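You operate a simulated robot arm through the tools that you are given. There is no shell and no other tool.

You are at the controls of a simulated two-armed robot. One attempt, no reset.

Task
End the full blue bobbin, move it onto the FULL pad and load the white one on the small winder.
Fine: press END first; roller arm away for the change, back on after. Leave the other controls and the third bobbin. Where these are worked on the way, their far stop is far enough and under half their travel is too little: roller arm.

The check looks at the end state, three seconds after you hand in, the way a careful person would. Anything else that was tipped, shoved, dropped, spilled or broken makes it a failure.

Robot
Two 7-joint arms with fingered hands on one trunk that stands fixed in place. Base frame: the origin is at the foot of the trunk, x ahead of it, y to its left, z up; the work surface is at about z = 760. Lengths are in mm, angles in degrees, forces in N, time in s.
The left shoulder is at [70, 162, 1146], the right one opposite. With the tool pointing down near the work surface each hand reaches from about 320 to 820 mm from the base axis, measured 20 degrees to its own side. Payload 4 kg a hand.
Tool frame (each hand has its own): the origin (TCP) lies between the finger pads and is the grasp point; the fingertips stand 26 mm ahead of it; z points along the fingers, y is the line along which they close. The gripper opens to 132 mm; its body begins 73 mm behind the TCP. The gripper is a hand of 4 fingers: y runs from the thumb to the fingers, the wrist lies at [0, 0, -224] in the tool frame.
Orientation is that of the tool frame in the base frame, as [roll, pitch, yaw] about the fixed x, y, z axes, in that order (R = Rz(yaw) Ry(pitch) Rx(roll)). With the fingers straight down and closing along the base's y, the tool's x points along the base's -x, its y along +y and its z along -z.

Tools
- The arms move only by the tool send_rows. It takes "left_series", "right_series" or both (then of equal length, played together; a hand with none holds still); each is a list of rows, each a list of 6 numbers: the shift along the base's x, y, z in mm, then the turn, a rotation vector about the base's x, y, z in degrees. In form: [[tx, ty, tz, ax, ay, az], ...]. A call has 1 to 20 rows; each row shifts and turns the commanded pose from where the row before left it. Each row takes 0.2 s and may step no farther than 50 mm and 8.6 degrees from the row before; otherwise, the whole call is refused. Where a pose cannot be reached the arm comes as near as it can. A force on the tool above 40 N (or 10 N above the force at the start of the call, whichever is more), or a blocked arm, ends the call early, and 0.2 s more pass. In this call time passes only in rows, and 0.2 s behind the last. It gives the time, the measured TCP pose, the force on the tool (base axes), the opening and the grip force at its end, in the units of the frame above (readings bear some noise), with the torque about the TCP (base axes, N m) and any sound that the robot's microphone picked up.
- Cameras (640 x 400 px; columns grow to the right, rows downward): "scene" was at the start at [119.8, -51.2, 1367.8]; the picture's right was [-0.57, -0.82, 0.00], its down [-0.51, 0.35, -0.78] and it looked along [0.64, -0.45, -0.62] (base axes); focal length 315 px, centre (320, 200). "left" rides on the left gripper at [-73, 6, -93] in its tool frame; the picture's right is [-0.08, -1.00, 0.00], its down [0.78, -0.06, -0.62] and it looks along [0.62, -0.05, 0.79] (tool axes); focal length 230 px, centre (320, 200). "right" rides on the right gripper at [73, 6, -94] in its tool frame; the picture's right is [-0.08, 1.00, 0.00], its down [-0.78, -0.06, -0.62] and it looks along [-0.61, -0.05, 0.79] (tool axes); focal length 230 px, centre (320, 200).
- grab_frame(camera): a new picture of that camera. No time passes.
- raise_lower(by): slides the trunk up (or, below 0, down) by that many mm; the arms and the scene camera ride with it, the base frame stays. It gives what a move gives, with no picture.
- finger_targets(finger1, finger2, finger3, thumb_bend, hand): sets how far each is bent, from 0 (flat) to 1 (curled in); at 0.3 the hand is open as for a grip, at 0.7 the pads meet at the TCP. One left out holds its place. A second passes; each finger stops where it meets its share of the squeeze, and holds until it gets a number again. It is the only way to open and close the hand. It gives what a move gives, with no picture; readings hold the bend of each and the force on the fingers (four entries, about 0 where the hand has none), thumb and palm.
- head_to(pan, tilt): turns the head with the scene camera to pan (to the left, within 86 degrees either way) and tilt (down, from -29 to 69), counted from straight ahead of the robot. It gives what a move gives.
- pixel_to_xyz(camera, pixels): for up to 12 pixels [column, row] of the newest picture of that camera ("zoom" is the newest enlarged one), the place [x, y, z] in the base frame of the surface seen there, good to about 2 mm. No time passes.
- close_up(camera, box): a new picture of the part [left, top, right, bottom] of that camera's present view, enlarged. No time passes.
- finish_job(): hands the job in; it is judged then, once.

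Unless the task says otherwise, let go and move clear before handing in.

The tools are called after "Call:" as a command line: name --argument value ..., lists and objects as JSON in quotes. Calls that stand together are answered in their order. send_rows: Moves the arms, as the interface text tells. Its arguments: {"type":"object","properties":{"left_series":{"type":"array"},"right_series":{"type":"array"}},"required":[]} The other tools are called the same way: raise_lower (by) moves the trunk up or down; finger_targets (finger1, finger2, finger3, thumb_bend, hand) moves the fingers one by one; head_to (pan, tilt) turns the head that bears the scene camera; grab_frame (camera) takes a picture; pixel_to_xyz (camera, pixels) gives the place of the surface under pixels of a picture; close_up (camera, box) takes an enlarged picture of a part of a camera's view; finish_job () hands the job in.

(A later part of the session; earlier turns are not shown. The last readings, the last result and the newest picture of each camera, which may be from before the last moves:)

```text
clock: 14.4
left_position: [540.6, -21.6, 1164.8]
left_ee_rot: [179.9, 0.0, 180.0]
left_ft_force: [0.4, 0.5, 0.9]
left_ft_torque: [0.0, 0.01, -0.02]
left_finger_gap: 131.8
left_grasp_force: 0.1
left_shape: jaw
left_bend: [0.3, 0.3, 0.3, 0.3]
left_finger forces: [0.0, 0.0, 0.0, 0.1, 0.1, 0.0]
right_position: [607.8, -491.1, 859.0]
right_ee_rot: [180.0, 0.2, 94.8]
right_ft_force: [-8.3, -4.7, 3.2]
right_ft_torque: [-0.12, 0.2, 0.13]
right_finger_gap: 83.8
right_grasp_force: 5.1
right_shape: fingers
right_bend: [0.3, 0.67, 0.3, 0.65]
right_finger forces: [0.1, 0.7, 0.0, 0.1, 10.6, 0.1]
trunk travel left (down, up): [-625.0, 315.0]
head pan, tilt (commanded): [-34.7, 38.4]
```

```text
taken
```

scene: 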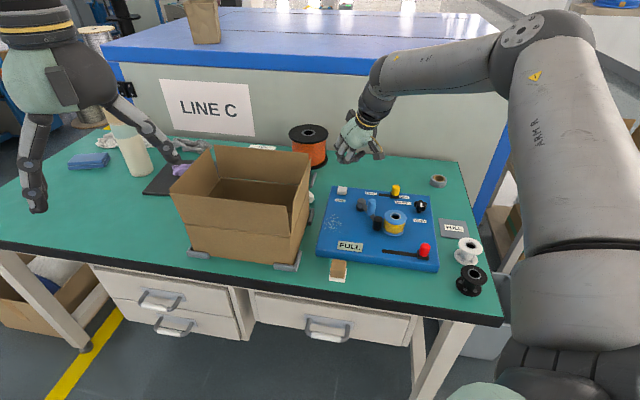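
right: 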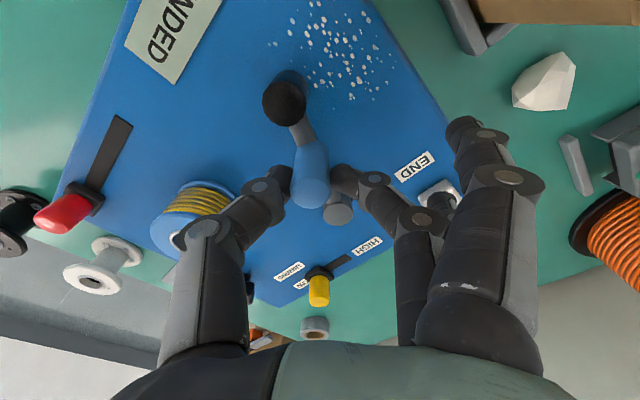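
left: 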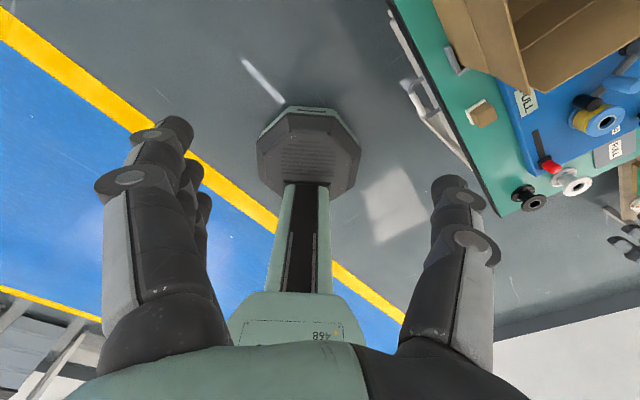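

Thumb force jumped to 10.6 N and the roller stopped advancing: the far stop is reached at about 56°. I'll ease back slightly, release the post, and lift clear.

Call:
send_rows --right_series '[[-3, -0.5, 0, 0, 0, 4], [-1, -0.3, 0, 0, 0, 2]]'

Call:
finger_targets --hand "right" --finger2 0.4 --thumb_bend 0.4

Call:
send_rows --right_series '[[0, 0, 40, 0, 0, 0], [0, 0, 45, 0, 0, 0]]'

Call:
grab_frame --camera "right"

Call:
close_up --camera "scene" --box '[310, 130, 440, 260]'

```text
clock: 15.0
left_position: [542.9, -20.8, 1164.7]
left_ee_rot: [179.9, 0.0, -180.0]
left_ft_force: [0.3, 0.6, -0.5]
left_ft_torque: [0.02, 0.03, 0.02]
left_finger_gap: 131.8
left_grasp_force: 0.1
left_shape: jaw
left_bend: [0.3, 0.3, 0.3, 0.3]
left_finger forces: [0.0, 0.0, 0.1, 0.0, 0.1, 0.1]
right_position: [606.5, -491.2, 860.9]
right_ee_rot: [179.9, -0.1, 101.2]
right_ft_force: [-4.1, -3.8, 2.3]
right_ft_torque: [-0.09, 0.1, -0.02]
right_finger_gap: 82.7
right_grasp_force: 4.5
right_shape: fingers
right_bend: [0.3, 0.66, 0.3, 0.66]
right_finger forces: [0.0, 2.3, 0.0, 0.0, 6.7, 0.0]
trunk travel left (down, up): [-625.0, 315.0]
head pan, tilt (commanded): [-34.7, 38.4]
```

```text
clock: 16.0
left_position: [543.4, -19.1, 1163.5]
left_ee_rot: [-179.9, -0.1, -179.9]
left_ft_force: [0.2, -0.3, 0.4]
left_ft_torque: [-0.02, -0.01, 0.03]
left_finger_gap: 131.8
left_grasp_force: 0.1
left_shape: jaw
left_bend: [0.3, 0.3, 0.3, 0.3]
left_finger forces: [0.0, 0.0, 0.0, 0.1, 0.0, 0.0]
right_position: [606.3, -489.8, 858.5]
right_ee_rot: [180.0, 0.0, 101.1]
right_ft_force: [0.1, 0.0, 0.1]
right_ft_torque: [0.02, 0.0, -0.03]
right_finger_gap: 119.3
right_grasp_force: 0.1
right_shape: fingers
right_bend: [0.3, 0.4, 0.3, 0.4]
right_finger forces: [0.0, 0.0, 0.0, 0.0, 0.1, 0.1]
trunk travel left (down, up): [-625.0, 315.0]
head pan, tilt (commanded): [-34.7, 38.4]
```

```text
clock: 16.6
left_position: [543.1, -18.4, 1162.7]
left_ee_rot: [179.9, 0.0, -179.9]
left_ft_force: [0.2, 0.8, -0.1]
left_ft_torque: [-0.05, -0.01, -0.03]
left_finger_gap: 131.9
left_grasp_force: 0.1
left_shape: jaw
left_bend: [0.3, 0.3, 0.3, 0.3]
left_finger forces: [0.0, 0.0, 0.1, 0.1, 0.1, 0.0]
right_position: [606.2, -489.4, 945.4]
right_ee_rot: [179.9, 0.1, 101.0]
right_ft_force: [-0.5, 0.1, 0.5]
right_ft_torque: [-0.02, -0.01, 0.0]
right_finger_gap: 119.5
right_grasp_force: 0.1
right_shape: fingers
right_bend: [0.3, 0.4, 0.3, 0.4]
right_finger forces: [0.0, 0.1, 0.0, 0.1, 0.1, 0.0]
trunk travel left (down, up): [-625.0, 315.0]
head pan, tilt (commanded): [-34.7, 38.4]
```

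```text
taken
```

right: 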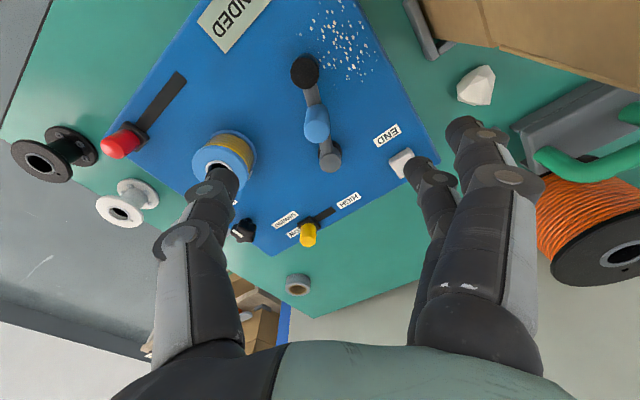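

```text
3.08 times, centred on (375, 195) of scene
```

zoom: 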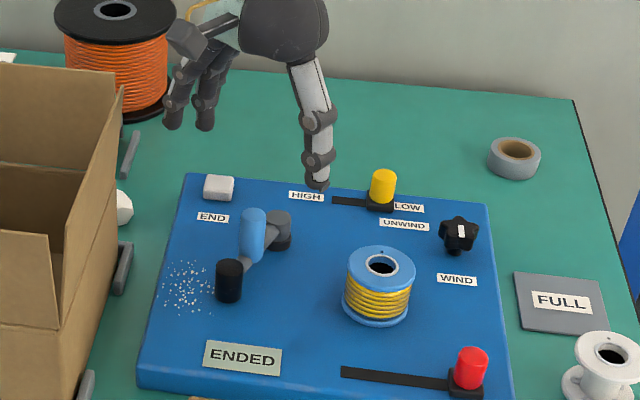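

The roller arm stays at its far stop and END has popped back up with ENDED shown. Next I'll bring the right hand over the blue bobbin at about (507,-551), turning its closing line to the panel's left-right direction.

Call:
send_rows --right_series '[[-20, -12, 0, 0, 0, 7.3], [-20, -12, 0, 0, 0, 7.3], [-20, -13, 0, 0, 0, 7.3], [-20, -13, 0, 0, 0, 7.3], [-19, -12, 0, 0, 0, 7.2]]'

Call:
finger_targets --hand "right" --finger1 0.35 --finger2 0.35 --finger3 0.35 --thumb_bend 0.35

Call:
grab_frame --camera "right"

Call:
close_up --camera "scene" --box '[310, 130, 440, 260]'

```text
clock: 17.8
left_position: [543.2, -20.5, 1163.6]
left_ee_rot: [180.0, 0.0, -179.9]
left_ft_force: [-0.1, 0.2, 0.0]
left_ft_torque: [0.01, -0.04, 0.0]
left_finger_gap: 131.8
left_grasp_force: 0.0
left_shape: jaw
left_bend: [0.3, 0.3, 0.3, 0.3]
left_finger forces: [0.0, 0.0, 0.0, 0.0, 0.0, 0.0]
right_position: [507.5, -552.6, 944.2]
right_ee_rot: [180.0, -0.1, 137.5]
right_ft_force: [-0.5, 0.1, 0.2]
right_ft_torque: [0.0, -0.05, 0.0]
right_finger_gap: 119.6
right_grasp_force: 0.0
right_shape: fingers
right_bend: [0.3, 0.4, 0.3, 0.4]
right_finger forces: [0.1, 0.1, 0.0, 0.0, 0.0, 0.1]
trunk travel left (down, up): [-625.0, 315.0]
head pan, tilt (commanded): [-34.7, 38.4]
```

```text
clock: 18.8
left_position: [542.9, -20.5, 1162.3]
left_ee_rot: [179.9, -0.1, -179.9]
left_ft_force: [0.5, 0.4, 0.2]
left_ft_torque: [-0.01, 0.05, -0.01]
left_finger_gap: 132.0
left_grasp_force: 0.2
left_shape: jaw
left_bend: [0.3, 0.3, 0.3, 0.3]
left_finger forces: [0.0, 0.1, 0.0, 0.0, 0.0, 0.1]
right_position: [507.8, -553.2, 944.9]
right_ee_rot: [-180.0, 0.1, 137.4]
right_ft_force: [0.0, 0.0, -0.1]
right_ft_torque: [-0.04, 0.0, 0.0]
right_finger_gap: 120.1
right_grasp_force: 0.1
right_shape: fingers
right_bend: [0.35, 0.35, 0.35, 0.35]
right_finger forces: [0.1, 0.0, 0.0, 0.0, 0.1, 0.0]
trunk travel left (down, up): [-625.0, 315.0]
head pan, tilt (commanded): [-34.7, 38.4]
```

```text
taken
```

right: 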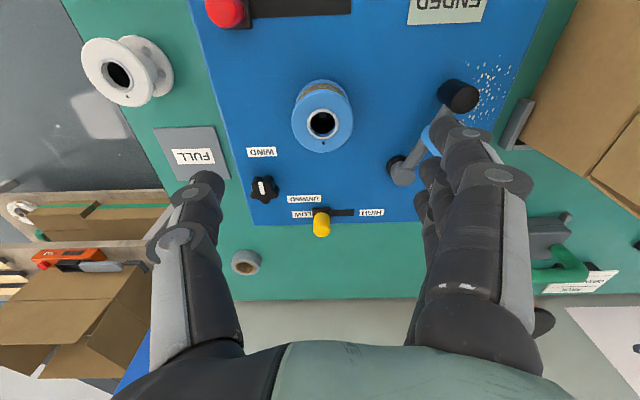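

```text
3.08 times, centred on (375, 195) of scene
```

zoom: 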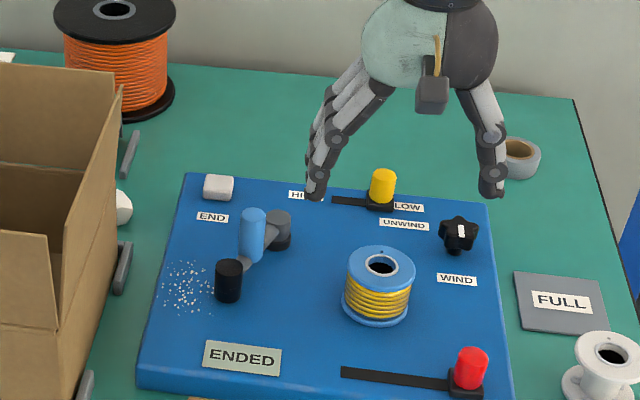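

The bobbin top centre is at right-picture (322,121), matching the expected TCP axis (320,123). I'll descend partway and re-check.

Call:
send_rows --right_series '[[0, 1, -35, 0, 0, 0], [0, 1, -35, 0, 0, 0]]'

Call:
grab_frame --camera "right"

Call:
close_up --camera "scene" --box '[330, 150, 440, 260]'

```text
clock: 19.4
left_position: [543.5, -21.4, 1163.7]
left_ee_rot: [179.9, -0.1, -179.9]
left_ft_force: [-0.6, -0.5, -0.1]
left_ft_torque: [0.02, 0.02, 0.01]
left_finger_gap: 131.7
left_grasp_force: 0.2
left_shape: jaw
left_bend: [0.3, 0.3, 0.3, 0.3]
left_finger forces: [0.0, 0.0, 0.0, 0.1, 0.1, 0.0]
right_position: [507.4, -551.7, 874.7]
right_ee_rot: [-180.0, 0.0, 137.5]
right_ft_force: [0.0, 0.3, -0.1]
right_ft_torque: [-0.01, 0.01, 0.03]
right_finger_gap: 120.0
right_grasp_force: 0.1
right_shape: fingers
right_bend: [0.35, 0.35, 0.35, 0.35]
right_finger forces: [0.0, 0.0, 0.1, 0.0, 0.0, 0.1]
trunk travel left (down, up): [-625.0, 315.0]
head pan, tilt (commanded): [-34.7, 38.4]
```

```text
taken
```

right: 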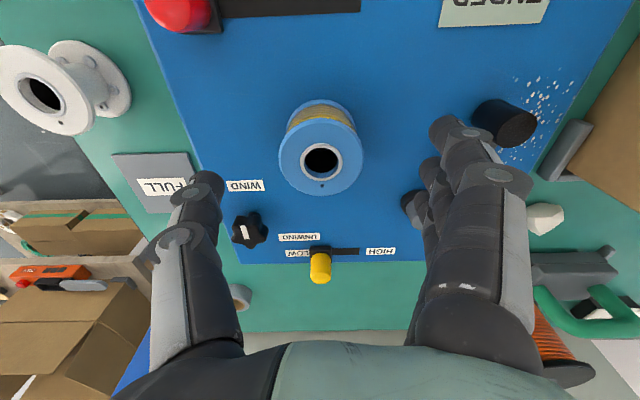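

```text
3.64 times, centred on (385, 205) of scene
```

zoom: 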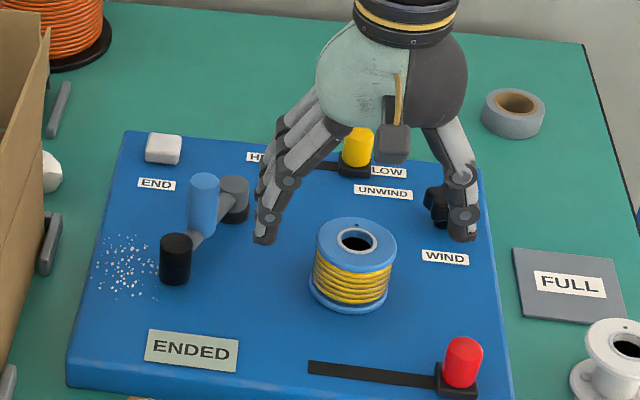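

Bobbin centre (321,160) still lines up with the tool axis. I'll lower 33 mm and close fingers and thumb gently.

Call:
send_rows --right_series '[[0, 0, -17, 0, 0, 0], [0, 0, -17, 0, 0, 0]]'

Call:
finger_targets --hand "right" --finger1 0.52 --finger2 0.52 --finger3 0.52 --thumb_bend 0.52

Call:
grab_frame --camera "right"

Call:
close_up --camera "scene" --box '[330, 150, 440, 260]'

```text
clock: 20.0
left_position: [542.9, -20.1, 1163.5]
left_ee_rot: [179.9, -0.1, -179.9]
left_ft_force: [0.1, -0.3, 0.5]
left_ft_torque: [0.0, -0.01, 0.03]
left_finger_gap: 131.7
left_grasp_force: 0.0
left_shape: jaw
left_bend: [0.3, 0.3, 0.3, 0.3]
left_finger forces: [0.1, 0.1, 0.1, 0.0, 0.0, 0.0]
right_position: [507.8, -549.4, 841.1]
right_ee_rot: [-179.9, 0.0, 137.4]
right_ft_force: [1.0, 0.3, -0.4]
right_ft_torque: [-0.02, 0.0, 0.03]
right_finger_gap: 120.4
right_grasp_force: 0.1
right_shape: fingers
right_bend: [0.35, 0.35, 0.35, 0.35]
right_finger forces: [0.0, 0.0, 0.0, 0.0, 0.1, 0.1]
trunk travel left (down, up): [-625.0, 315.0]
head pan, tilt (commanded): [-34.7, 38.4]
```

```text
clock: 21.0
left_position: [545.3, -19.6, 1164.3]
left_ee_rot: [-179.9, -0.1, -180.0]
left_ft_force: [-0.4, -0.8, -0.4]
left_ft_torque: [-0.05, 0.01, 0.01]
left_finger_gap: 131.8
left_grasp_force: 0.0
left_shape: jaw
left_bend: [0.3, 0.3, 0.3, 0.3]
left_finger forces: [0.0, 0.0, 0.0, 0.1, 0.0, 0.2]
right_position: [508.0, -551.0, 840.0]
right_ee_rot: [180.0, 0.0, 137.4]
right_ft_force: [0.1, 0.1, -0.7]
right_ft_torque: [-0.01, 0.01, 0.0]
right_finger_gap: 65.3
right_grasp_force: 0.0
right_shape: fingers
right_bend: [0.52, 0.52, 0.52, 0.52]
right_finger forces: [0.0, 0.0, 0.0, 0.0, 0.1, 0.0]
trunk travel left (down, up): [-625.0, 315.0]
head pan, tilt (commanded): [-34.7, 38.4]
```

```text
taken
```

right: 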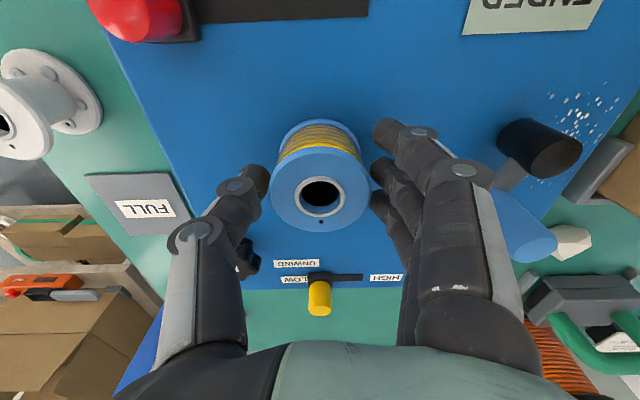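

```text
3.64 times, centred on (385, 205) of scene
```

zoom: 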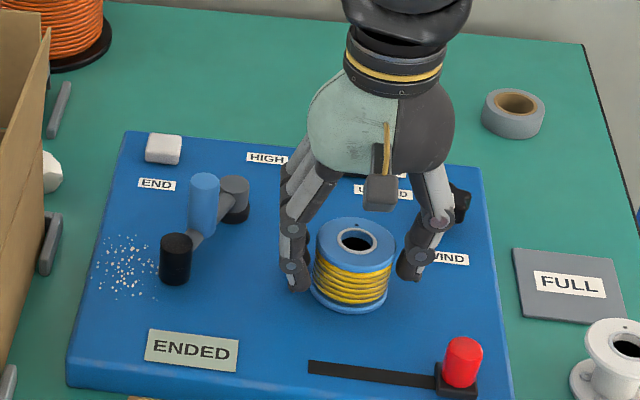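

The fingers are nearly vertical around the bobbin with a few mm of clearance. I'll open slightly, go 14 mm lower so the pads span both flanges, and then close to grip.

Call:
finger_targets --hand "right" --finger1 0.47 --finger2 0.47 --finger3 0.47 --thumb_bend 0.47

Call:
send_rows --right_series '[[0, 0, -7, 0, 0, 0], [0, 0, -6, 0, 0, 0]]'

Call:
finger_targets --hand "right" --finger1 0.6 --finger2 0.6 --finger3 0.6 --thumb_bend 0.6

Call:
grab_frame --camera "right"

Call:
close_up --camera "scene" --box '[330, 150, 440, 260]'

```text
clock: 22.0
left_position: [543.3, -19.7, 1164.0]
left_ee_rot: [180.0, 0.0, -179.9]
left_ft_force: [0.1, 0.0, -0.2]
left_ft_torque: [0.01, -0.04, 0.01]
left_finger_gap: 131.5
left_grasp_force: 0.1
left_shape: jaw
left_bend: [0.3, 0.3, 0.3, 0.3]
left_finger forces: [0.0, 0.0, 0.0, 0.0, 0.1, 0.0]
right_position: [507.7, -550.8, 841.2]
right_ee_rot: [-180.0, -0.1, 137.4]
right_ft_force: [-0.3, -0.3, 0.1]
right_ft_torque: [0.01, 0.01, 0.0]
right_finger_gap: 79.9
right_grasp_force: 0.0
right_shape: fingers
right_bend: [0.47, 0.47, 0.47, 0.47]
right_finger forces: [0.1, 0.0, 0.0, 0.0, 0.0, 0.0]
trunk travel left (down, up): [-625.0, 315.0]
head pan, tilt (commanded): [-34.7, 38.4]
```

```text
clock: 22.6
left_position: [543.2, -20.3, 1163.3]
left_ee_rot: [180.0, -0.1, -179.9]
left_ft_force: [0.4, -0.2, 0.5]
left_ft_torque: [0.01, 0.0, 0.05]
left_finger_gap: 131.9
left_grasp_force: 0.1
left_shape: jaw
left_bend: [0.3, 0.3, 0.3, 0.3]
left_finger forces: [0.0, 0.0, 0.1, 0.1, 0.0, 0.0]
right_position: [505.8, -551.0, 828.9]
right_ee_rot: [-179.9, 0.0, 137.3]
right_ft_force: [0.8, -0.5, -0.1]
right_ft_torque: [0.0, 0.02, 0.02]
right_finger_gap: 79.8
right_grasp_force: 0.0
right_shape: fingers
right_bend: [0.47, 0.47, 0.47, 0.47]
right_finger forces: [0.0, 0.0, 0.0, 0.0, 0.1, 0.1]
trunk travel left (down, up): [-625.0, 315.0]
head pan, tilt (commanded): [-34.7, 38.4]
```

```text
clock: 23.6
left_position: [543.0, -19.9, 1163.3]
left_ee_rot: [180.0, -0.1, -179.8]
left_ft_force: [-0.3, -0.5, 0.0]
left_ft_torque: [0.02, -0.02, -0.01]
left_finger_gap: 131.7
left_grasp_force: 0.0
left_shape: jaw
left_bend: [0.3, 0.3, 0.3, 0.3]
left_finger forces: [0.0, 0.0, 0.1, 0.0, 0.0, 0.0]
right_position: [507.1, -549.5, 826.4]
right_ee_rot: [-180.0, -0.1, 137.3]
right_ft_force: [0.5, 0.1, 1.0]
right_ft_torque: [0.02, -0.01, -0.01]
right_finger_gap: 41.6
right_grasp_force: 2.3
right_shape: fingers
right_bend: [0.6, 0.58, 0.6, 0.59]
right_finger forces: [0.1, 1.6, 0.0, 0.0, 2.2, 0.0]
trunk travel left (down, up): [-625.0, 315.0]
head pan, tilt (commanded): [-34.7, 38.4]
```

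```text
taken
```

right: 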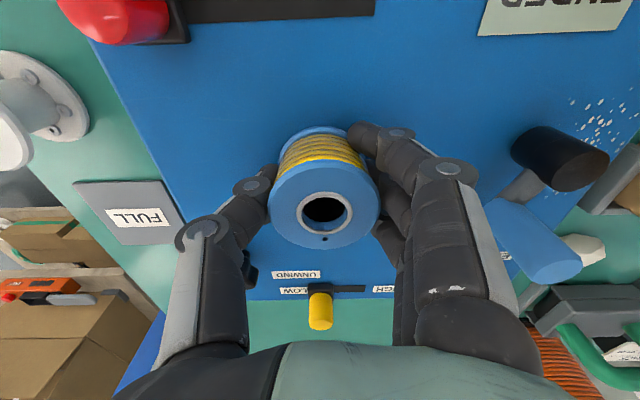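

```text
3.64 times, centred on (385, 205) of scene
```

zoom: 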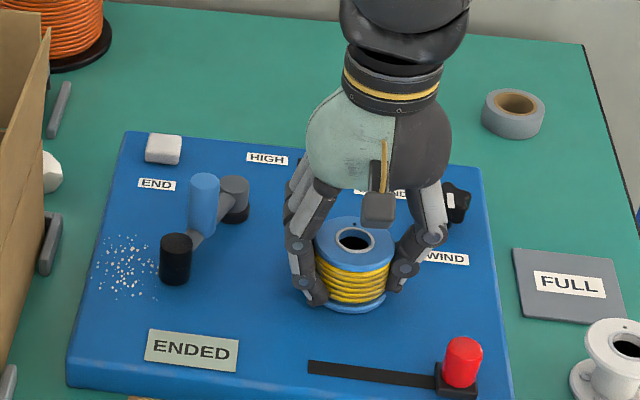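

Finger 2 and thumb have contact (about 2 N), with the outer fingers just short. I'll close all further for a firm grip.

Call:
finger_targets --hand "right" --finger1 0.75 --finger2 0.75 --finger3 0.75 --thumb_bend 0.75

Call:
grab_frame --camera "right"

Call:
close_up --camera "scene" --box '[330, 150, 440, 260]'

```text
clock: 24.6
left_position: [542.9, -20.8, 1163.3]
left_ee_rot: [179.9, 0.0, -179.8]
left_ft_force: [0.7, -0.9, 0.0]
left_ft_torque: [-0.02, 0.0, 0.03]
left_finger_gap: 131.7
left_grasp_force: 0.0
left_shape: jaw
left_bend: [0.3, 0.3, 0.3, 0.3]
left_finger forces: [0.0, 0.0, 0.0, 0.0, 0.1, 0.0]
right_position: [507.7, -550.1, 827.6]
right_ee_rot: [179.9, 0.0, 137.3]
right_ft_force: [-0.6, 0.2, -0.9]
right_ft_torque: [0.0, 0.0, -0.06]
right_finger_gap: 21.3
right_grasp_force: 26.2
right_shape: fingers
right_bend: [0.74, 0.68, 0.73, 0.66]
right_finger forces: [5.5, 10.4, 9.3, 0.0, 26.9, 0.0]
trunk travel left (down, up): [-625.0, 315.0]
head pan, tilt (commanded): [-34.7, 38.4]
```

```text
taken
```

right: 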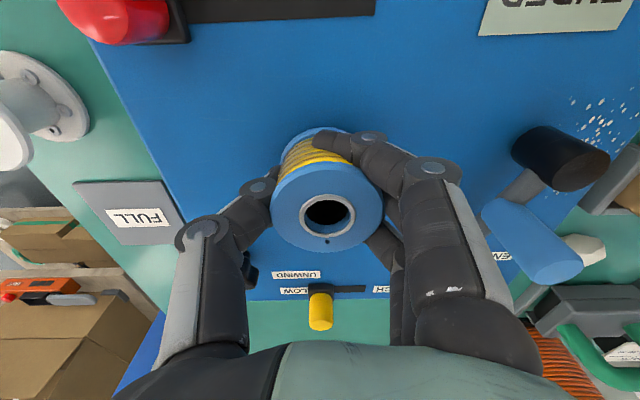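

```text
3.64 times, centred on (385, 205) of scene
```

zoom: 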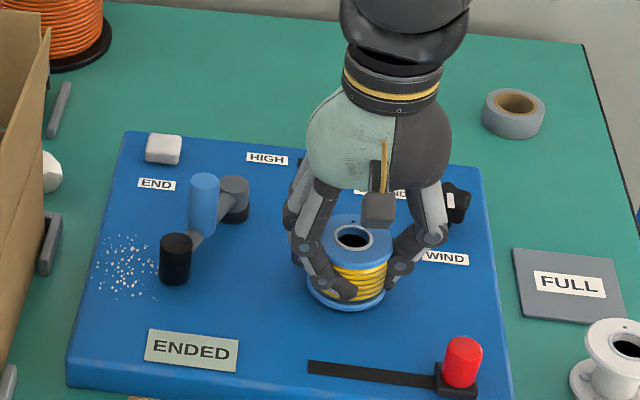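

The grip totals about 26 N with the fingers wrapped around the wire. I'll lift straight up slowly, watching the force.

Call:
send_rows --right_series '[[0, 0, 4, 0, 0, 0], [0, 0, 5, 0, 0, 0], [0, 0, 6, 0, 0, 0], [0, 0, 8, 0, 0, 0]]'

Call:
close_up --camera "scene" --box '[330, 150, 440, 260]'

Call:
grab_frame --camera "right"

```text
clock: 25.6
left_position: [542.8, -20.1, 1163.7]
left_ee_rot: [179.9, 0.0, -180.0]
left_ft_force: [-0.5, -0.6, 0.0]
left_ft_torque: [0.02, 0.01, -0.03]
left_finger_gap: 132.0
left_grasp_force: 0.1
left_shape: jaw
left_bend: [0.3, 0.3, 0.3, 0.3]
left_finger forces: [0.0, 0.0, 0.1, 0.0, 0.1, 0.0]
right_position: [506.4, -549.0, 850.5]
right_ee_rot: [-180.0, 0.0, 137.5]
right_ft_force: [0.5, -0.5, -0.9]
right_ft_torque: [-0.01, 0.02, 0.02]
right_finger_gap: 21.2
right_grasp_force: 26.3
right_shape: fingers
right_bend: [0.74, 0.68, 0.73, 0.66]
right_finger forces: [5.7, 10.9, 9.5, 0.0, 26.6, 0.0]
trunk travel left (down, up): [-625.0, 315.0]
head pan, tilt (commanded): [-34.7, 38.4]
```

```text
3.64 times, centred on (385, 205) of scene
```

zoom: 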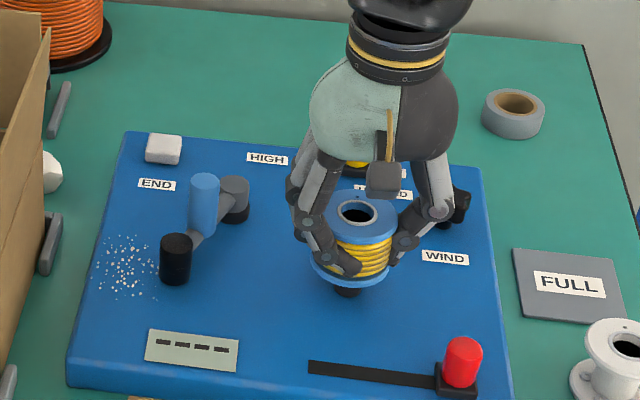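

```text
taken
```

right: 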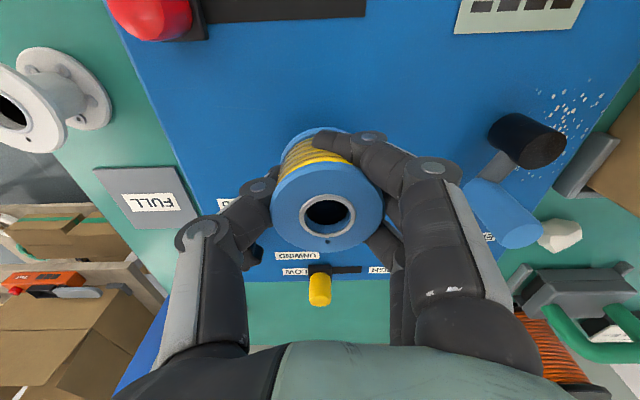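

The bobbin is coming up cleanly and the display now shows "----". I'll lift another 80 mm and look at the spindle.

Call:
send_rows --right_series '[[0, 0, 10, 0, 0, 0], [0, 0, 15, 0, 0, 0], [0, 0, 25, 0, 0, 0], [0, 0, 30, 0, 0, 0]]'

Call:
close_up --camera "scene" --box '[330, 150, 440, 260]'

Call:
close_up --camera "scene" --box '[360, 200, 410, 250]'

```text
clock: 26.6
left_position: [544.0, -18.9, 1164.5]
left_ee_rot: [180.0, -0.1, -179.9]
left_ft_force: [-0.4, -0.3, -0.4]
left_ft_torque: [-0.02, -0.03, -0.03]
left_finger_gap: 131.9
left_grasp_force: 0.0
left_shape: jaw
left_bend: [0.3, 0.3, 0.3, 0.3]
left_finger forces: [0.0, 0.1, 0.1, 0.1, 0.0, 0.0]
right_position: [506.2, -548.4, 930.3]
right_ee_rot: [180.0, -0.1, 137.5]
right_ft_force: [0.1, 0.0, -1.1]
right_ft_torque: [-0.03, 0.04, 0.01]
right_finger_gap: 20.9
right_grasp_force: 26.3
right_shape: fingers
right_bend: [0.74, 0.68, 0.73, 0.66]
right_finger forces: [5.8, 11.2, 9.7, 0.0, 26.6, 0.0]
trunk travel left (down, up): [-625.0, 315.0]
head pan, tilt (commanded): [-34.7, 38.4]
```

```text
3.64 times, centred on (385, 205) of scene
```

zoom: 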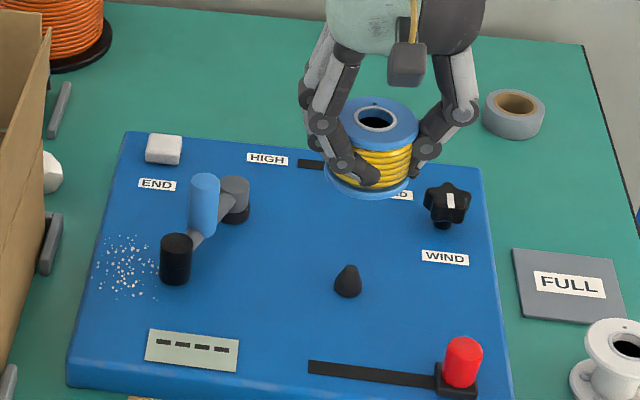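

```text
8.00 times, centred on (385, 225) of scene
```

zoom: 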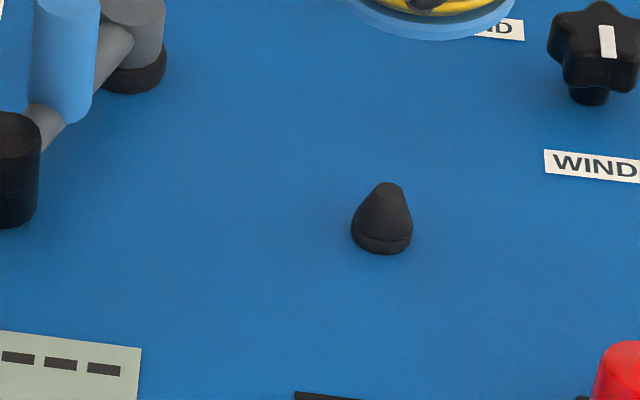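

The spindle is a short tapered cone at zoom (382,215), which gives a lead-in. I'll measure it for loading the white bobbin.

Call:
pixel_to_xyz --camera "zoom" --pixels '[[389, 188], [382, 240], [355, 235], [410, 235], [382, 260], [382, 215], [340, 240], [425, 235]]'

Call:
grab_frame --camera "right"

Call:
grab_frame --camera "scene"

```text
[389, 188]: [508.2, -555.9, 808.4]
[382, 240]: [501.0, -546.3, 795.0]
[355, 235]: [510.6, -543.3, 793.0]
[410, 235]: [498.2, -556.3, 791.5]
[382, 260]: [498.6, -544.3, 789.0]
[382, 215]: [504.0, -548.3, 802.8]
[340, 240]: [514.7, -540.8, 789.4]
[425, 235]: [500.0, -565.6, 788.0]
```

```text
taken
```

right: 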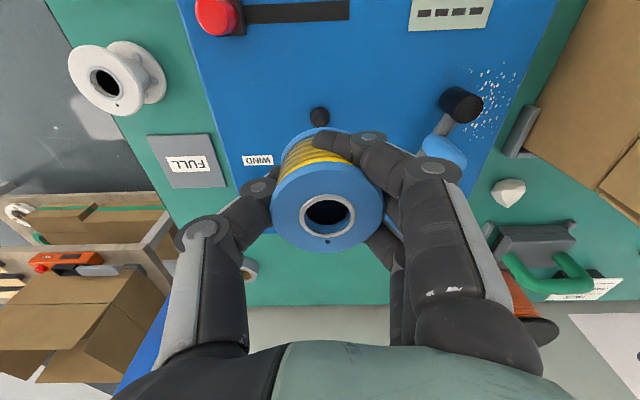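

```text
taken
```

scene: 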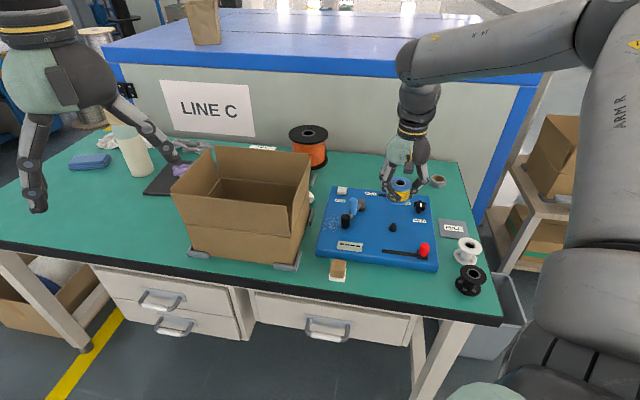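

The spindle axis is at about (507.5,-552) with its tip at z 808. Now I'll measure the FULL pad's corners for placing the blue bobbin.

Call:
close_up --camera "scene" --box '[420, 205, 490, 265]'

```text
6.67 times, centred on (455, 235) of scene
```

zoom: 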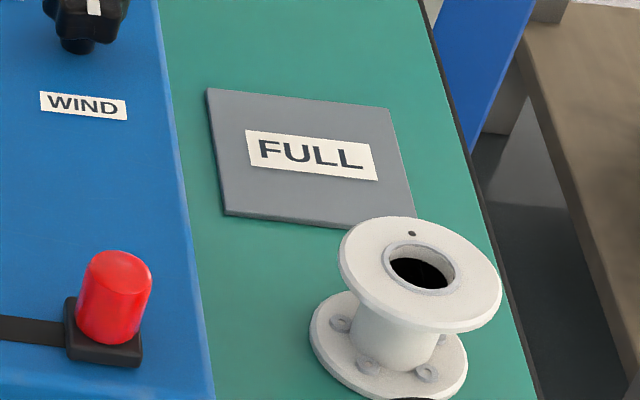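

Call:
pixel_to_xyz --camera "zoom" --pixels '[[212, 92], [386, 112], [227, 211], [405, 195], [312, 155], [345, 222], [420, 218], [348, 255], [495, 290], [420, 325], [430, 265], [180, 200]]'

Call:
pixel_to_xyz --camera "right" --pixels '[[150, 140], [206, 136], [227, 184], [172, 186], [187, 162], [107, 82], [78, 75], [133, 85], [104, 48], [106, 110], [318, 110], [318, 120]]'

```text
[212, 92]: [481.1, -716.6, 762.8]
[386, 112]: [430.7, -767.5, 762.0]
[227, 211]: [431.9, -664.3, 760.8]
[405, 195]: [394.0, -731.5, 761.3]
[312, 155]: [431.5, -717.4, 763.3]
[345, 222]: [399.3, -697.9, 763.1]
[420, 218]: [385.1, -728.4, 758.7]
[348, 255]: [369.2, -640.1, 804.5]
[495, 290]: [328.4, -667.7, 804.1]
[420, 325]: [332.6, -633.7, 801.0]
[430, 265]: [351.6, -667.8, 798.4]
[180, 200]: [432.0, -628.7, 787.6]
```

```text
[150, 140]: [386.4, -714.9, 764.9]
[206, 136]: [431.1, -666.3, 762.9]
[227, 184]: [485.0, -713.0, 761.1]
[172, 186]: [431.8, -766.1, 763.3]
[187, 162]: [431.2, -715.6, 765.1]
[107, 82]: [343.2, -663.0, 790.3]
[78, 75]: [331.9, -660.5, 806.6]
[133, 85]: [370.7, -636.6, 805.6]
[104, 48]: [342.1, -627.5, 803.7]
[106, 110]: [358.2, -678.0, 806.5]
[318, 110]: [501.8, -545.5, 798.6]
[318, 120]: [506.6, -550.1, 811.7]
```

The pad centre is about (432,-716) with top z ≈ 763.5. I'll measure the held bobbin relative to the TCP.

Call:
close_up --camera "right" --box '[240, 110, 410, 270]'

Call:
pixel_to_xyz --camera "right" --pixels '[[276, 205], [379, 205], [325, 163], [327, 247], [293, 175], [365, 175], [290, 238], [362, 238]]'

Call:
close_up --camera "scene" --box '[370, 150, 440, 220]'

```text
2.50 times, centred on (325, 190) of right
```

zoom: 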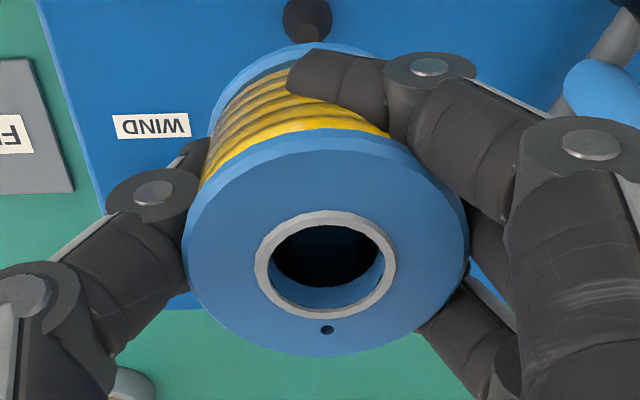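

```text
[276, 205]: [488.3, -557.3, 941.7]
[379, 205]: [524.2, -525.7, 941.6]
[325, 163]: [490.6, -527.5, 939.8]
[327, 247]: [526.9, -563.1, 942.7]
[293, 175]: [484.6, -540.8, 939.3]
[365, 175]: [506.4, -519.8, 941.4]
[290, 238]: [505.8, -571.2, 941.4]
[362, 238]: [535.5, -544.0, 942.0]
```

```text
5.71 times, centred on (405, 185) of scene
```

zoom: 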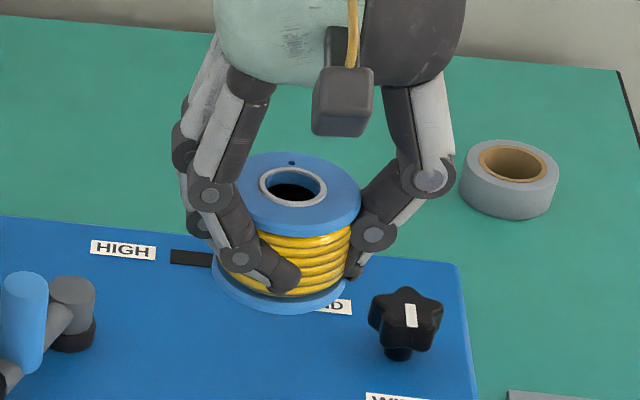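

The held bobbin's top is about 11 mm above TCP level and its centre is offset about (+1,+4.6) from the TCP. I'll check the open-finger tip length using the idle left hand (bend 0.3) in the scene picture.

Call:
grab_frame --camera "scene"

Call:
pixel_to_xyz --camera "scene" --pixels '[[38, 209], [36, 205], [34, 195], [182, 163], [176, 155], [168, 147]]'

```text
taken
```

scene: 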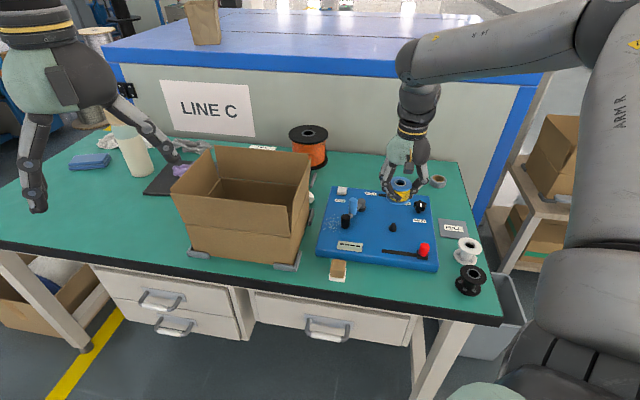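

```text
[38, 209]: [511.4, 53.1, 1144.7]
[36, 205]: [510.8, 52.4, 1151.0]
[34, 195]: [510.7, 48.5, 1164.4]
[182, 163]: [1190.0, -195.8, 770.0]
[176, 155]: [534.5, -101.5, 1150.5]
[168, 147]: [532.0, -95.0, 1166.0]
```

Open fingertips stand about 22 mm ahead of the TCP, so there's room for releasing on the pad. I'll carry the bobbin over the FULL pad at height.

Call:
send_rows --right_series '[[-18.8, -43, 0, 0, 0, 0], [-18.8, -43, 0, 0, 0, 0], [-18.8, -43, 0, 0, 0, 0], [-18.8, -43, 0, 0, 0, 0], [0, 0, -35, 0, 0, 0]]'

Call:
grab_frame --camera "right"

Call:
close_up --camera "scene" --box '[390, 160, 520, 290]'

```text
clock: 27.8
left_position: [543.9, -20.1, 1163.8]
left_ee_rot: [179.9, -0.1, 180.0]
left_ft_force: [-0.4, -0.5, -0.1]
left_ft_torque: [-0.02, -0.01, 0.02]
left_finger_gap: 131.7
left_grasp_force: 0.1
left_shape: jaw
left_bend: [0.3, 0.3, 0.3, 0.3]
left_finger forces: [0.0, 0.0, 0.0, 0.1, 0.0, 0.0]
right_position: [433.5, -723.9, 894.9]
right_ee_rot: [-180.0, 0.0, 137.5]
right_ft_force: [0.0, -0.9, 0.0]
right_ft_torque: [0.04, 0.03, -0.02]
right_finger_gap: 21.1
right_grasp_force: 26.6
right_shape: fingers
right_bend: [0.74, 0.69, 0.73, 0.66]
right_finger forces: [5.7, 11.4, 9.7, 0.0, 25.9, 0.0]
trunk travel left (down, up): [-625.0, 315.0]
head pan, tilt (commanded): [-34.7, 38.4]
```

```text
taken
```

right: 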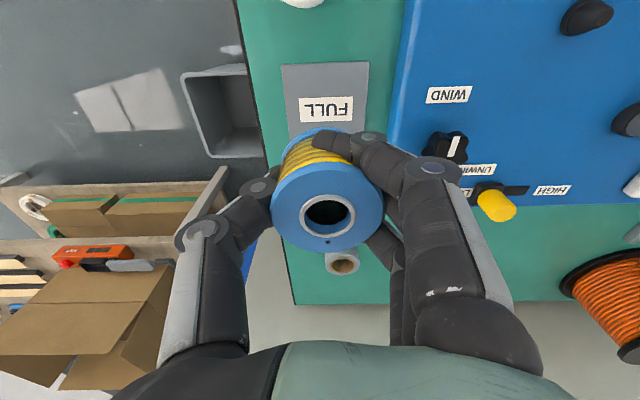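

```text
3.08 times, centred on (455, 225) of scene
```

zoom: 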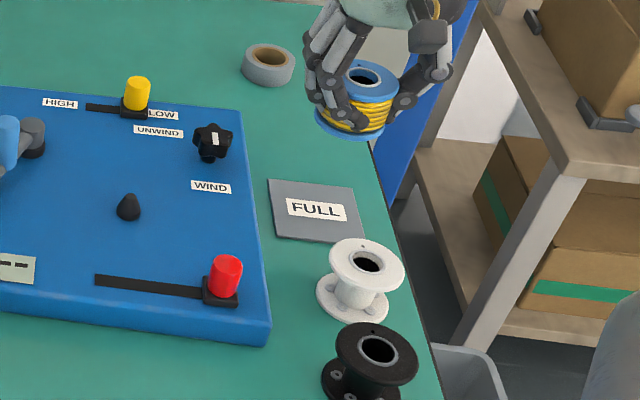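

The pad centre appears at x≈325 directly under the bobbin (327). I'll descend to about 12 mm above the pad.

Call:
send_rows --right_series '[[-1, 1, -35, 0, 0, 0], [0, 1, -35, 0, 0, 0], [0, 0, -14, 0, 0, 0]]'

Call:
grab_frame --camera "right"

Call:
close_up --camera "scene" --box '[410, 190, 500, 270]'

```text
clock: 28.6
left_position: [543.7, -21.2, 1163.2]
left_ee_rot: [180.0, 0.0, -179.8]
left_ft_force: [0.4, -0.3, 0.1]
left_ft_torque: [0.01, 0.01, -0.01]
left_finger_gap: 131.7
left_grasp_force: 0.1
left_shape: jaw
left_bend: [0.3, 0.3, 0.3, 0.3]
left_finger forces: [0.0, 0.1, 0.1, 0.0, 0.1, 0.1]
right_position: [430.8, -721.0, 811.2]
right_ee_rot: [-180.0, 0.1, 137.3]
right_ft_force: [-0.2, 0.5, -1.4]
right_ft_torque: [0.01, 0.02, 0.03]
right_finger_gap: 21.0
right_grasp_force: 26.1
right_shape: fingers
right_bend: [0.74, 0.69, 0.73, 0.66]
right_finger forces: [5.8, 11.7, 10.0, 0.1, 25.8, 0.0]
trunk travel left (down, up): [-625.0, 315.0]
head pan, tilt (commanded): [-34.7, 38.4]
```

```text
taken
```

right: 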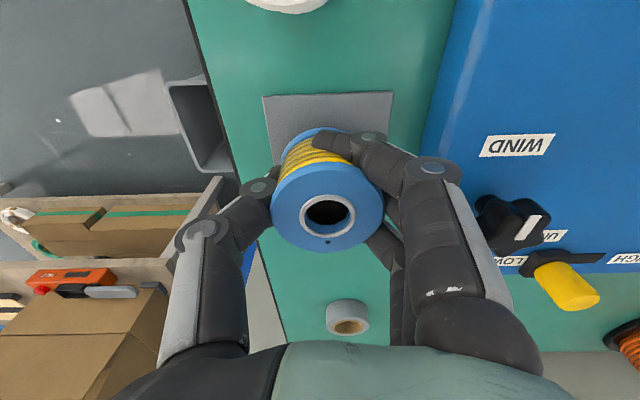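

```text
5.00 times, centred on (455, 230) of scene
```

zoom: 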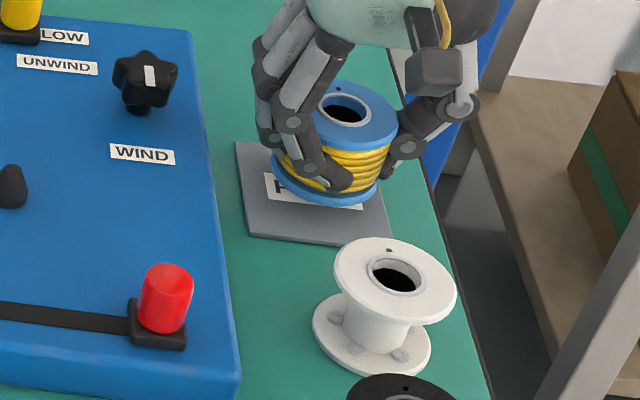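

The bobbin hovers about 12 mm over the pad. I'll measure its top flange for a precise centre before setting it down.

Call:
pixel_to_xyz --camera "right" --pixels '[[276, 205], [379, 205], [325, 163], [327, 247], [293, 175], [365, 175], [290, 238], [362, 238], [266, 98], [390, 93]]'

Call:
pixel_to_xyz --camera "zoom" --pixels '[[348, 84], [395, 130], [340, 140], [322, 203], [375, 188], [345, 112], [240, 146], [252, 232], [388, 240]]'

```text
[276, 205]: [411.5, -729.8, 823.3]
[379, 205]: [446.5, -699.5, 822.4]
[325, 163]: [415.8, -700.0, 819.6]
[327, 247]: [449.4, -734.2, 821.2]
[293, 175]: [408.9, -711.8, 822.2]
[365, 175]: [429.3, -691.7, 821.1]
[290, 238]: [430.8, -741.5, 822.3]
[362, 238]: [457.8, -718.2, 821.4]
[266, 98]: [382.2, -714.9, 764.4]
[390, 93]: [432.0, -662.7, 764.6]
```

```text
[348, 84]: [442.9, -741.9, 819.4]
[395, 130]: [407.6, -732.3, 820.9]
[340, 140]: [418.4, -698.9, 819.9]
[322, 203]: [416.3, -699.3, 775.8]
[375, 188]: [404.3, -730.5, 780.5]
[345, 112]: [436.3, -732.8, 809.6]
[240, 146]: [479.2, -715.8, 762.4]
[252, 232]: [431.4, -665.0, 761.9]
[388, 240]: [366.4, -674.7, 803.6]
```

The bobbin's centre is at (431,-716), right on the pad centre, with its bottom about 10 mm above the pad. I'll lower it slowly until it touches.

Call:
send_rows --right_series '[[0, 0, -4, 0, 0, 0], [0, 0, -3, 0, 0, 0], [0, 0, -2, 0, 0, 0], [0, 0, -1.5, 0, 0, 0]]'

Call:
close_up --camera "scene" --box '[410, 190, 500, 270]'

```text
clock: 29.6
left_position: [543.0, -19.4, 1163.8]
left_ee_rot: [-180.0, 0.0, -179.8]
left_ft_force: [-0.8, 0.5, -0.6]
left_ft_torque: [-0.03, 0.01, 0.01]
left_finger_gap: 131.5
left_grasp_force: 0.1
left_shape: jaw
left_bend: [0.3, 0.3, 0.3, 0.3]
left_finger forces: [0.0, 0.0, 0.1, 0.0, 0.0, 0.1]
right_position: [430.3, -721.0, 801.7]
right_ee_rot: [180.0, 0.0, 137.4]
right_ft_force: [0.3, -0.4, -0.6]
right_ft_torque: [0.01, -0.04, -0.01]
right_finger_gap: 21.0
right_grasp_force: 26.7
right_shape: fingers
right_bend: [0.74, 0.69, 0.73, 0.66]
right_finger forces: [5.7, 11.8, 9.9, 0.1, 25.8, 0.0]
trunk travel left (down, up): [-625.0, 315.0]
head pan, tilt (commanded): [-34.7, 38.4]
```

```text
5.00 times, centred on (455, 230) of scene
```

zoom: 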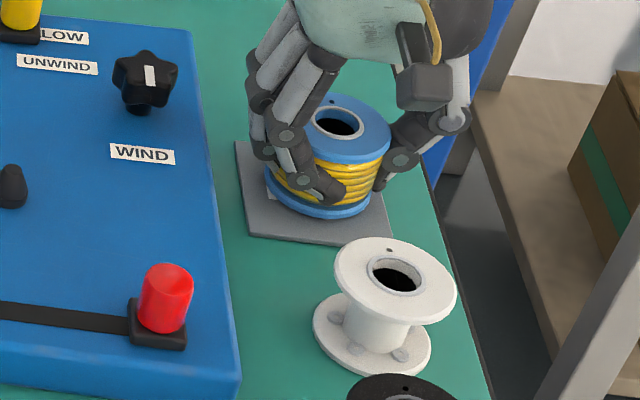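

There is no contact yet (force z about -0.6). I'll keep lowering in 1 mm steps.

Call:
send_rows --right_series '[[0, 0, -1, 0, 0, 0], [0, 0, -1, 0, 0, 0]]'

Call:
send_rows --right_series '[[0, 0, -1, 0, 0, 0]]'

Call:
close_up --camera "scene" --box '[425, 200, 485, 250]'

```text
clock: 30.2
left_position: [542.7, -20.8, 1164.2]
left_ee_rot: [180.0, 0.0, -179.8]
left_ft_force: [0.0, -0.2, 0.3]
left_ft_torque: [0.01, 0.01, 0.0]
left_finger_gap: 132.1
left_grasp_force: 0.1
left_shape: jaw
left_bend: [0.3, 0.3, 0.3, 0.3]
left_finger forces: [0.0, 0.1, 0.0, 0.0, 0.0, 0.1]
right_position: [431.0, -719.5, 798.7]
right_ee_rot: [180.0, 0.1, 137.5]
right_ft_force: [-0.4, -0.4, 2.1]
right_ft_torque: [0.04, -0.02, -0.01]
right_finger_gap: 21.1
right_grasp_force: 26.8
right_shape: fingers
right_bend: [0.74, 0.69, 0.73, 0.66]
right_finger forces: [5.7, 12.9, 9.6, 0.1, 26.2, 0.1]
trunk travel left (down, up): [-625.0, 315.0]
head pan, tilt (commanded): [-34.7, 38.4]
```

```text
clock: 30.6
left_position: [542.7, -19.8, 1164.4]
left_ee_rot: [-180.0, 0.0, -179.9]
left_ft_force: [0.0, -1.0, 0.2]
left_ft_torque: [0.02, 0.0, -0.01]
left_finger_gap: 131.7
left_grasp_force: 0.0
left_shape: jaw
left_bend: [0.3, 0.3, 0.3, 0.3]
left_finger forces: [0.1, 0.0, 0.0, 0.0, 0.0, 0.0]
right_position: [431.0, -719.3, 799.1]
right_ee_rot: [-180.0, 0.2, 137.4]
right_ft_force: [-0.2, -1.3, 8.3]
right_ft_torque: [0.13, -0.12, 0.0]
right_finger_gap: 20.8
right_grasp_force: 28.5
right_shape: fingers
right_bend: [0.74, 0.7, 0.73, 0.66]
right_finger forces: [4.9, 15.6, 9.2, 0.0, 27.7, 0.0]
trunk travel left (down, up): [-625.0, 315.0]
head pan, tilt (commanded): [-34.7, 38.4]
```

```text
8.00 times, centred on (455, 225) of scene
```

zoom: 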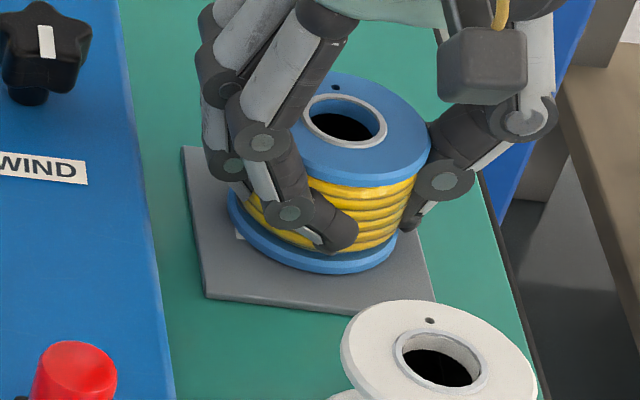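

The bobbin is seated on the pad (8 N). I'll ease up 1 mm and open the fingers in stages.

Call:
send_rows --right_series '[[0, 0, 1, 0, 0, 0]]'

Call:
finger_targets --hand "right" --finger1 0.58 --finger2 0.58 --finger3 0.58 --thumb_bend 0.58

Call:
finger_targets --hand "right" --finger1 0.46 --finger2 0.46 --finger3 0.46 --thumb_bend 0.46

Call:
close_up --camera "scene" --box '[410, 190, 500, 270]'

Call:
grab_frame --camera "right"

```text
clock: 31.0
left_position: [543.3, -19.9, 1163.6]
left_ee_rot: [180.0, 0.0, -179.8]
left_ft_force: [0.0, -0.9, -0.5]
left_ft_torque: [0.01, 0.01, 0.02]
left_finger_gap: 131.6
left_grasp_force: 0.0
left_shape: jaw
left_bend: [0.3, 0.3, 0.3, 0.3]
left_finger forces: [0.1, 0.0, 0.0, 0.0, 0.1, 0.0]
right_position: [431.8, -718.9, 799.1]
right_ee_rot: [-179.9, 0.0, 137.5]
right_ft_force: [0.7, -1.9, 4.4]
right_ft_torque: [0.07, -0.14, -0.05]
right_finger_gap: 20.8
right_grasp_force: 28.3
right_shape: fingers
right_bend: [0.74, 0.7, 0.73, 0.66]
right_finger forces: [5.3, 14.5, 9.6, 0.1, 26.6, 0.1]
trunk travel left (down, up): [-625.0, 315.0]
head pan, tilt (commanded): [-34.7, 38.4]
```

```text
clock: 32.0
left_position: [541.7, -17.7, 1164.6]
left_ee_rot: [-179.9, -0.1, -179.9]
left_ft_force: [-0.4, -0.9, -1.0]
left_ft_torque: [0.02, -0.01, 0.01]
left_finger_gap: 131.8
left_grasp_force: 0.1
left_shape: jaw
left_bend: [0.3, 0.3, 0.3, 0.3]
left_finger forces: [0.0, 0.0, 0.1, 0.0, 0.0, 0.1]
right_position: [429.6, -718.2, 802.2]
right_ee_rot: [180.0, 0.2, 137.5]
right_ft_force: [2.1, -4.3, 18.5]
right_ft_torque: [0.13, -0.48, -0.12]
right_finger_gap: 47.6
right_grasp_force: 10.1
right_shape: fingers
right_bend: [0.57, 0.62, 0.61, 0.57]
right_finger forces: [0.0, 12.4, 8.2, 0.1, 0.1, 0.0]
trunk travel left (down, up): [-625.0, 315.0]
head pan, tilt (commanded): [-34.7, 38.4]
```

```text
clock: 33.0
left_position: [542.5, -19.8, 1163.6]
left_ee_rot: [-180.0, 0.0, -180.0]
left_ft_force: [-1.1, -0.4, -0.4]
left_ft_torque: [0.02, -0.02, 0.02]
left_finger_gap: 131.9
left_grasp_force: 0.1
left_shape: jaw
left_bend: [0.3, 0.3, 0.3, 0.3]
left_finger forces: [0.1, 0.0, 0.0, 0.0, 0.0, 0.0]
right_position: [429.3, -718.8, 799.4]
right_ee_rot: [179.9, 0.0, 137.4]
right_ft_force: [-2.6, -1.1, 8.4]
right_ft_torque: [0.21, -0.06, 0.06]
right_finger_gap: 83.1
right_grasp_force: 3.8
right_shape: fingers
right_bend: [0.46, 0.7, 0.46, 0.46]
right_finger forces: [0.0, 8.0, 0.0, 0.0, 0.1, 0.0]
trunk travel left (down, up): [-625.0, 315.0]
head pan, tilt (commanded): [-34.7, 38.4]
```

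```text
5.00 times, centred on (455, 230) of scene
```

zoom: 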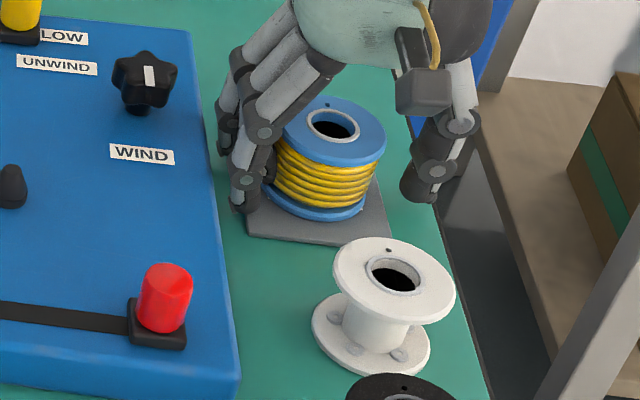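

```text
taken
```

right: 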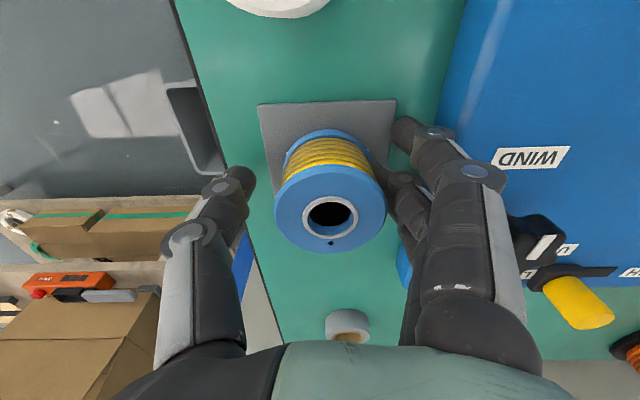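

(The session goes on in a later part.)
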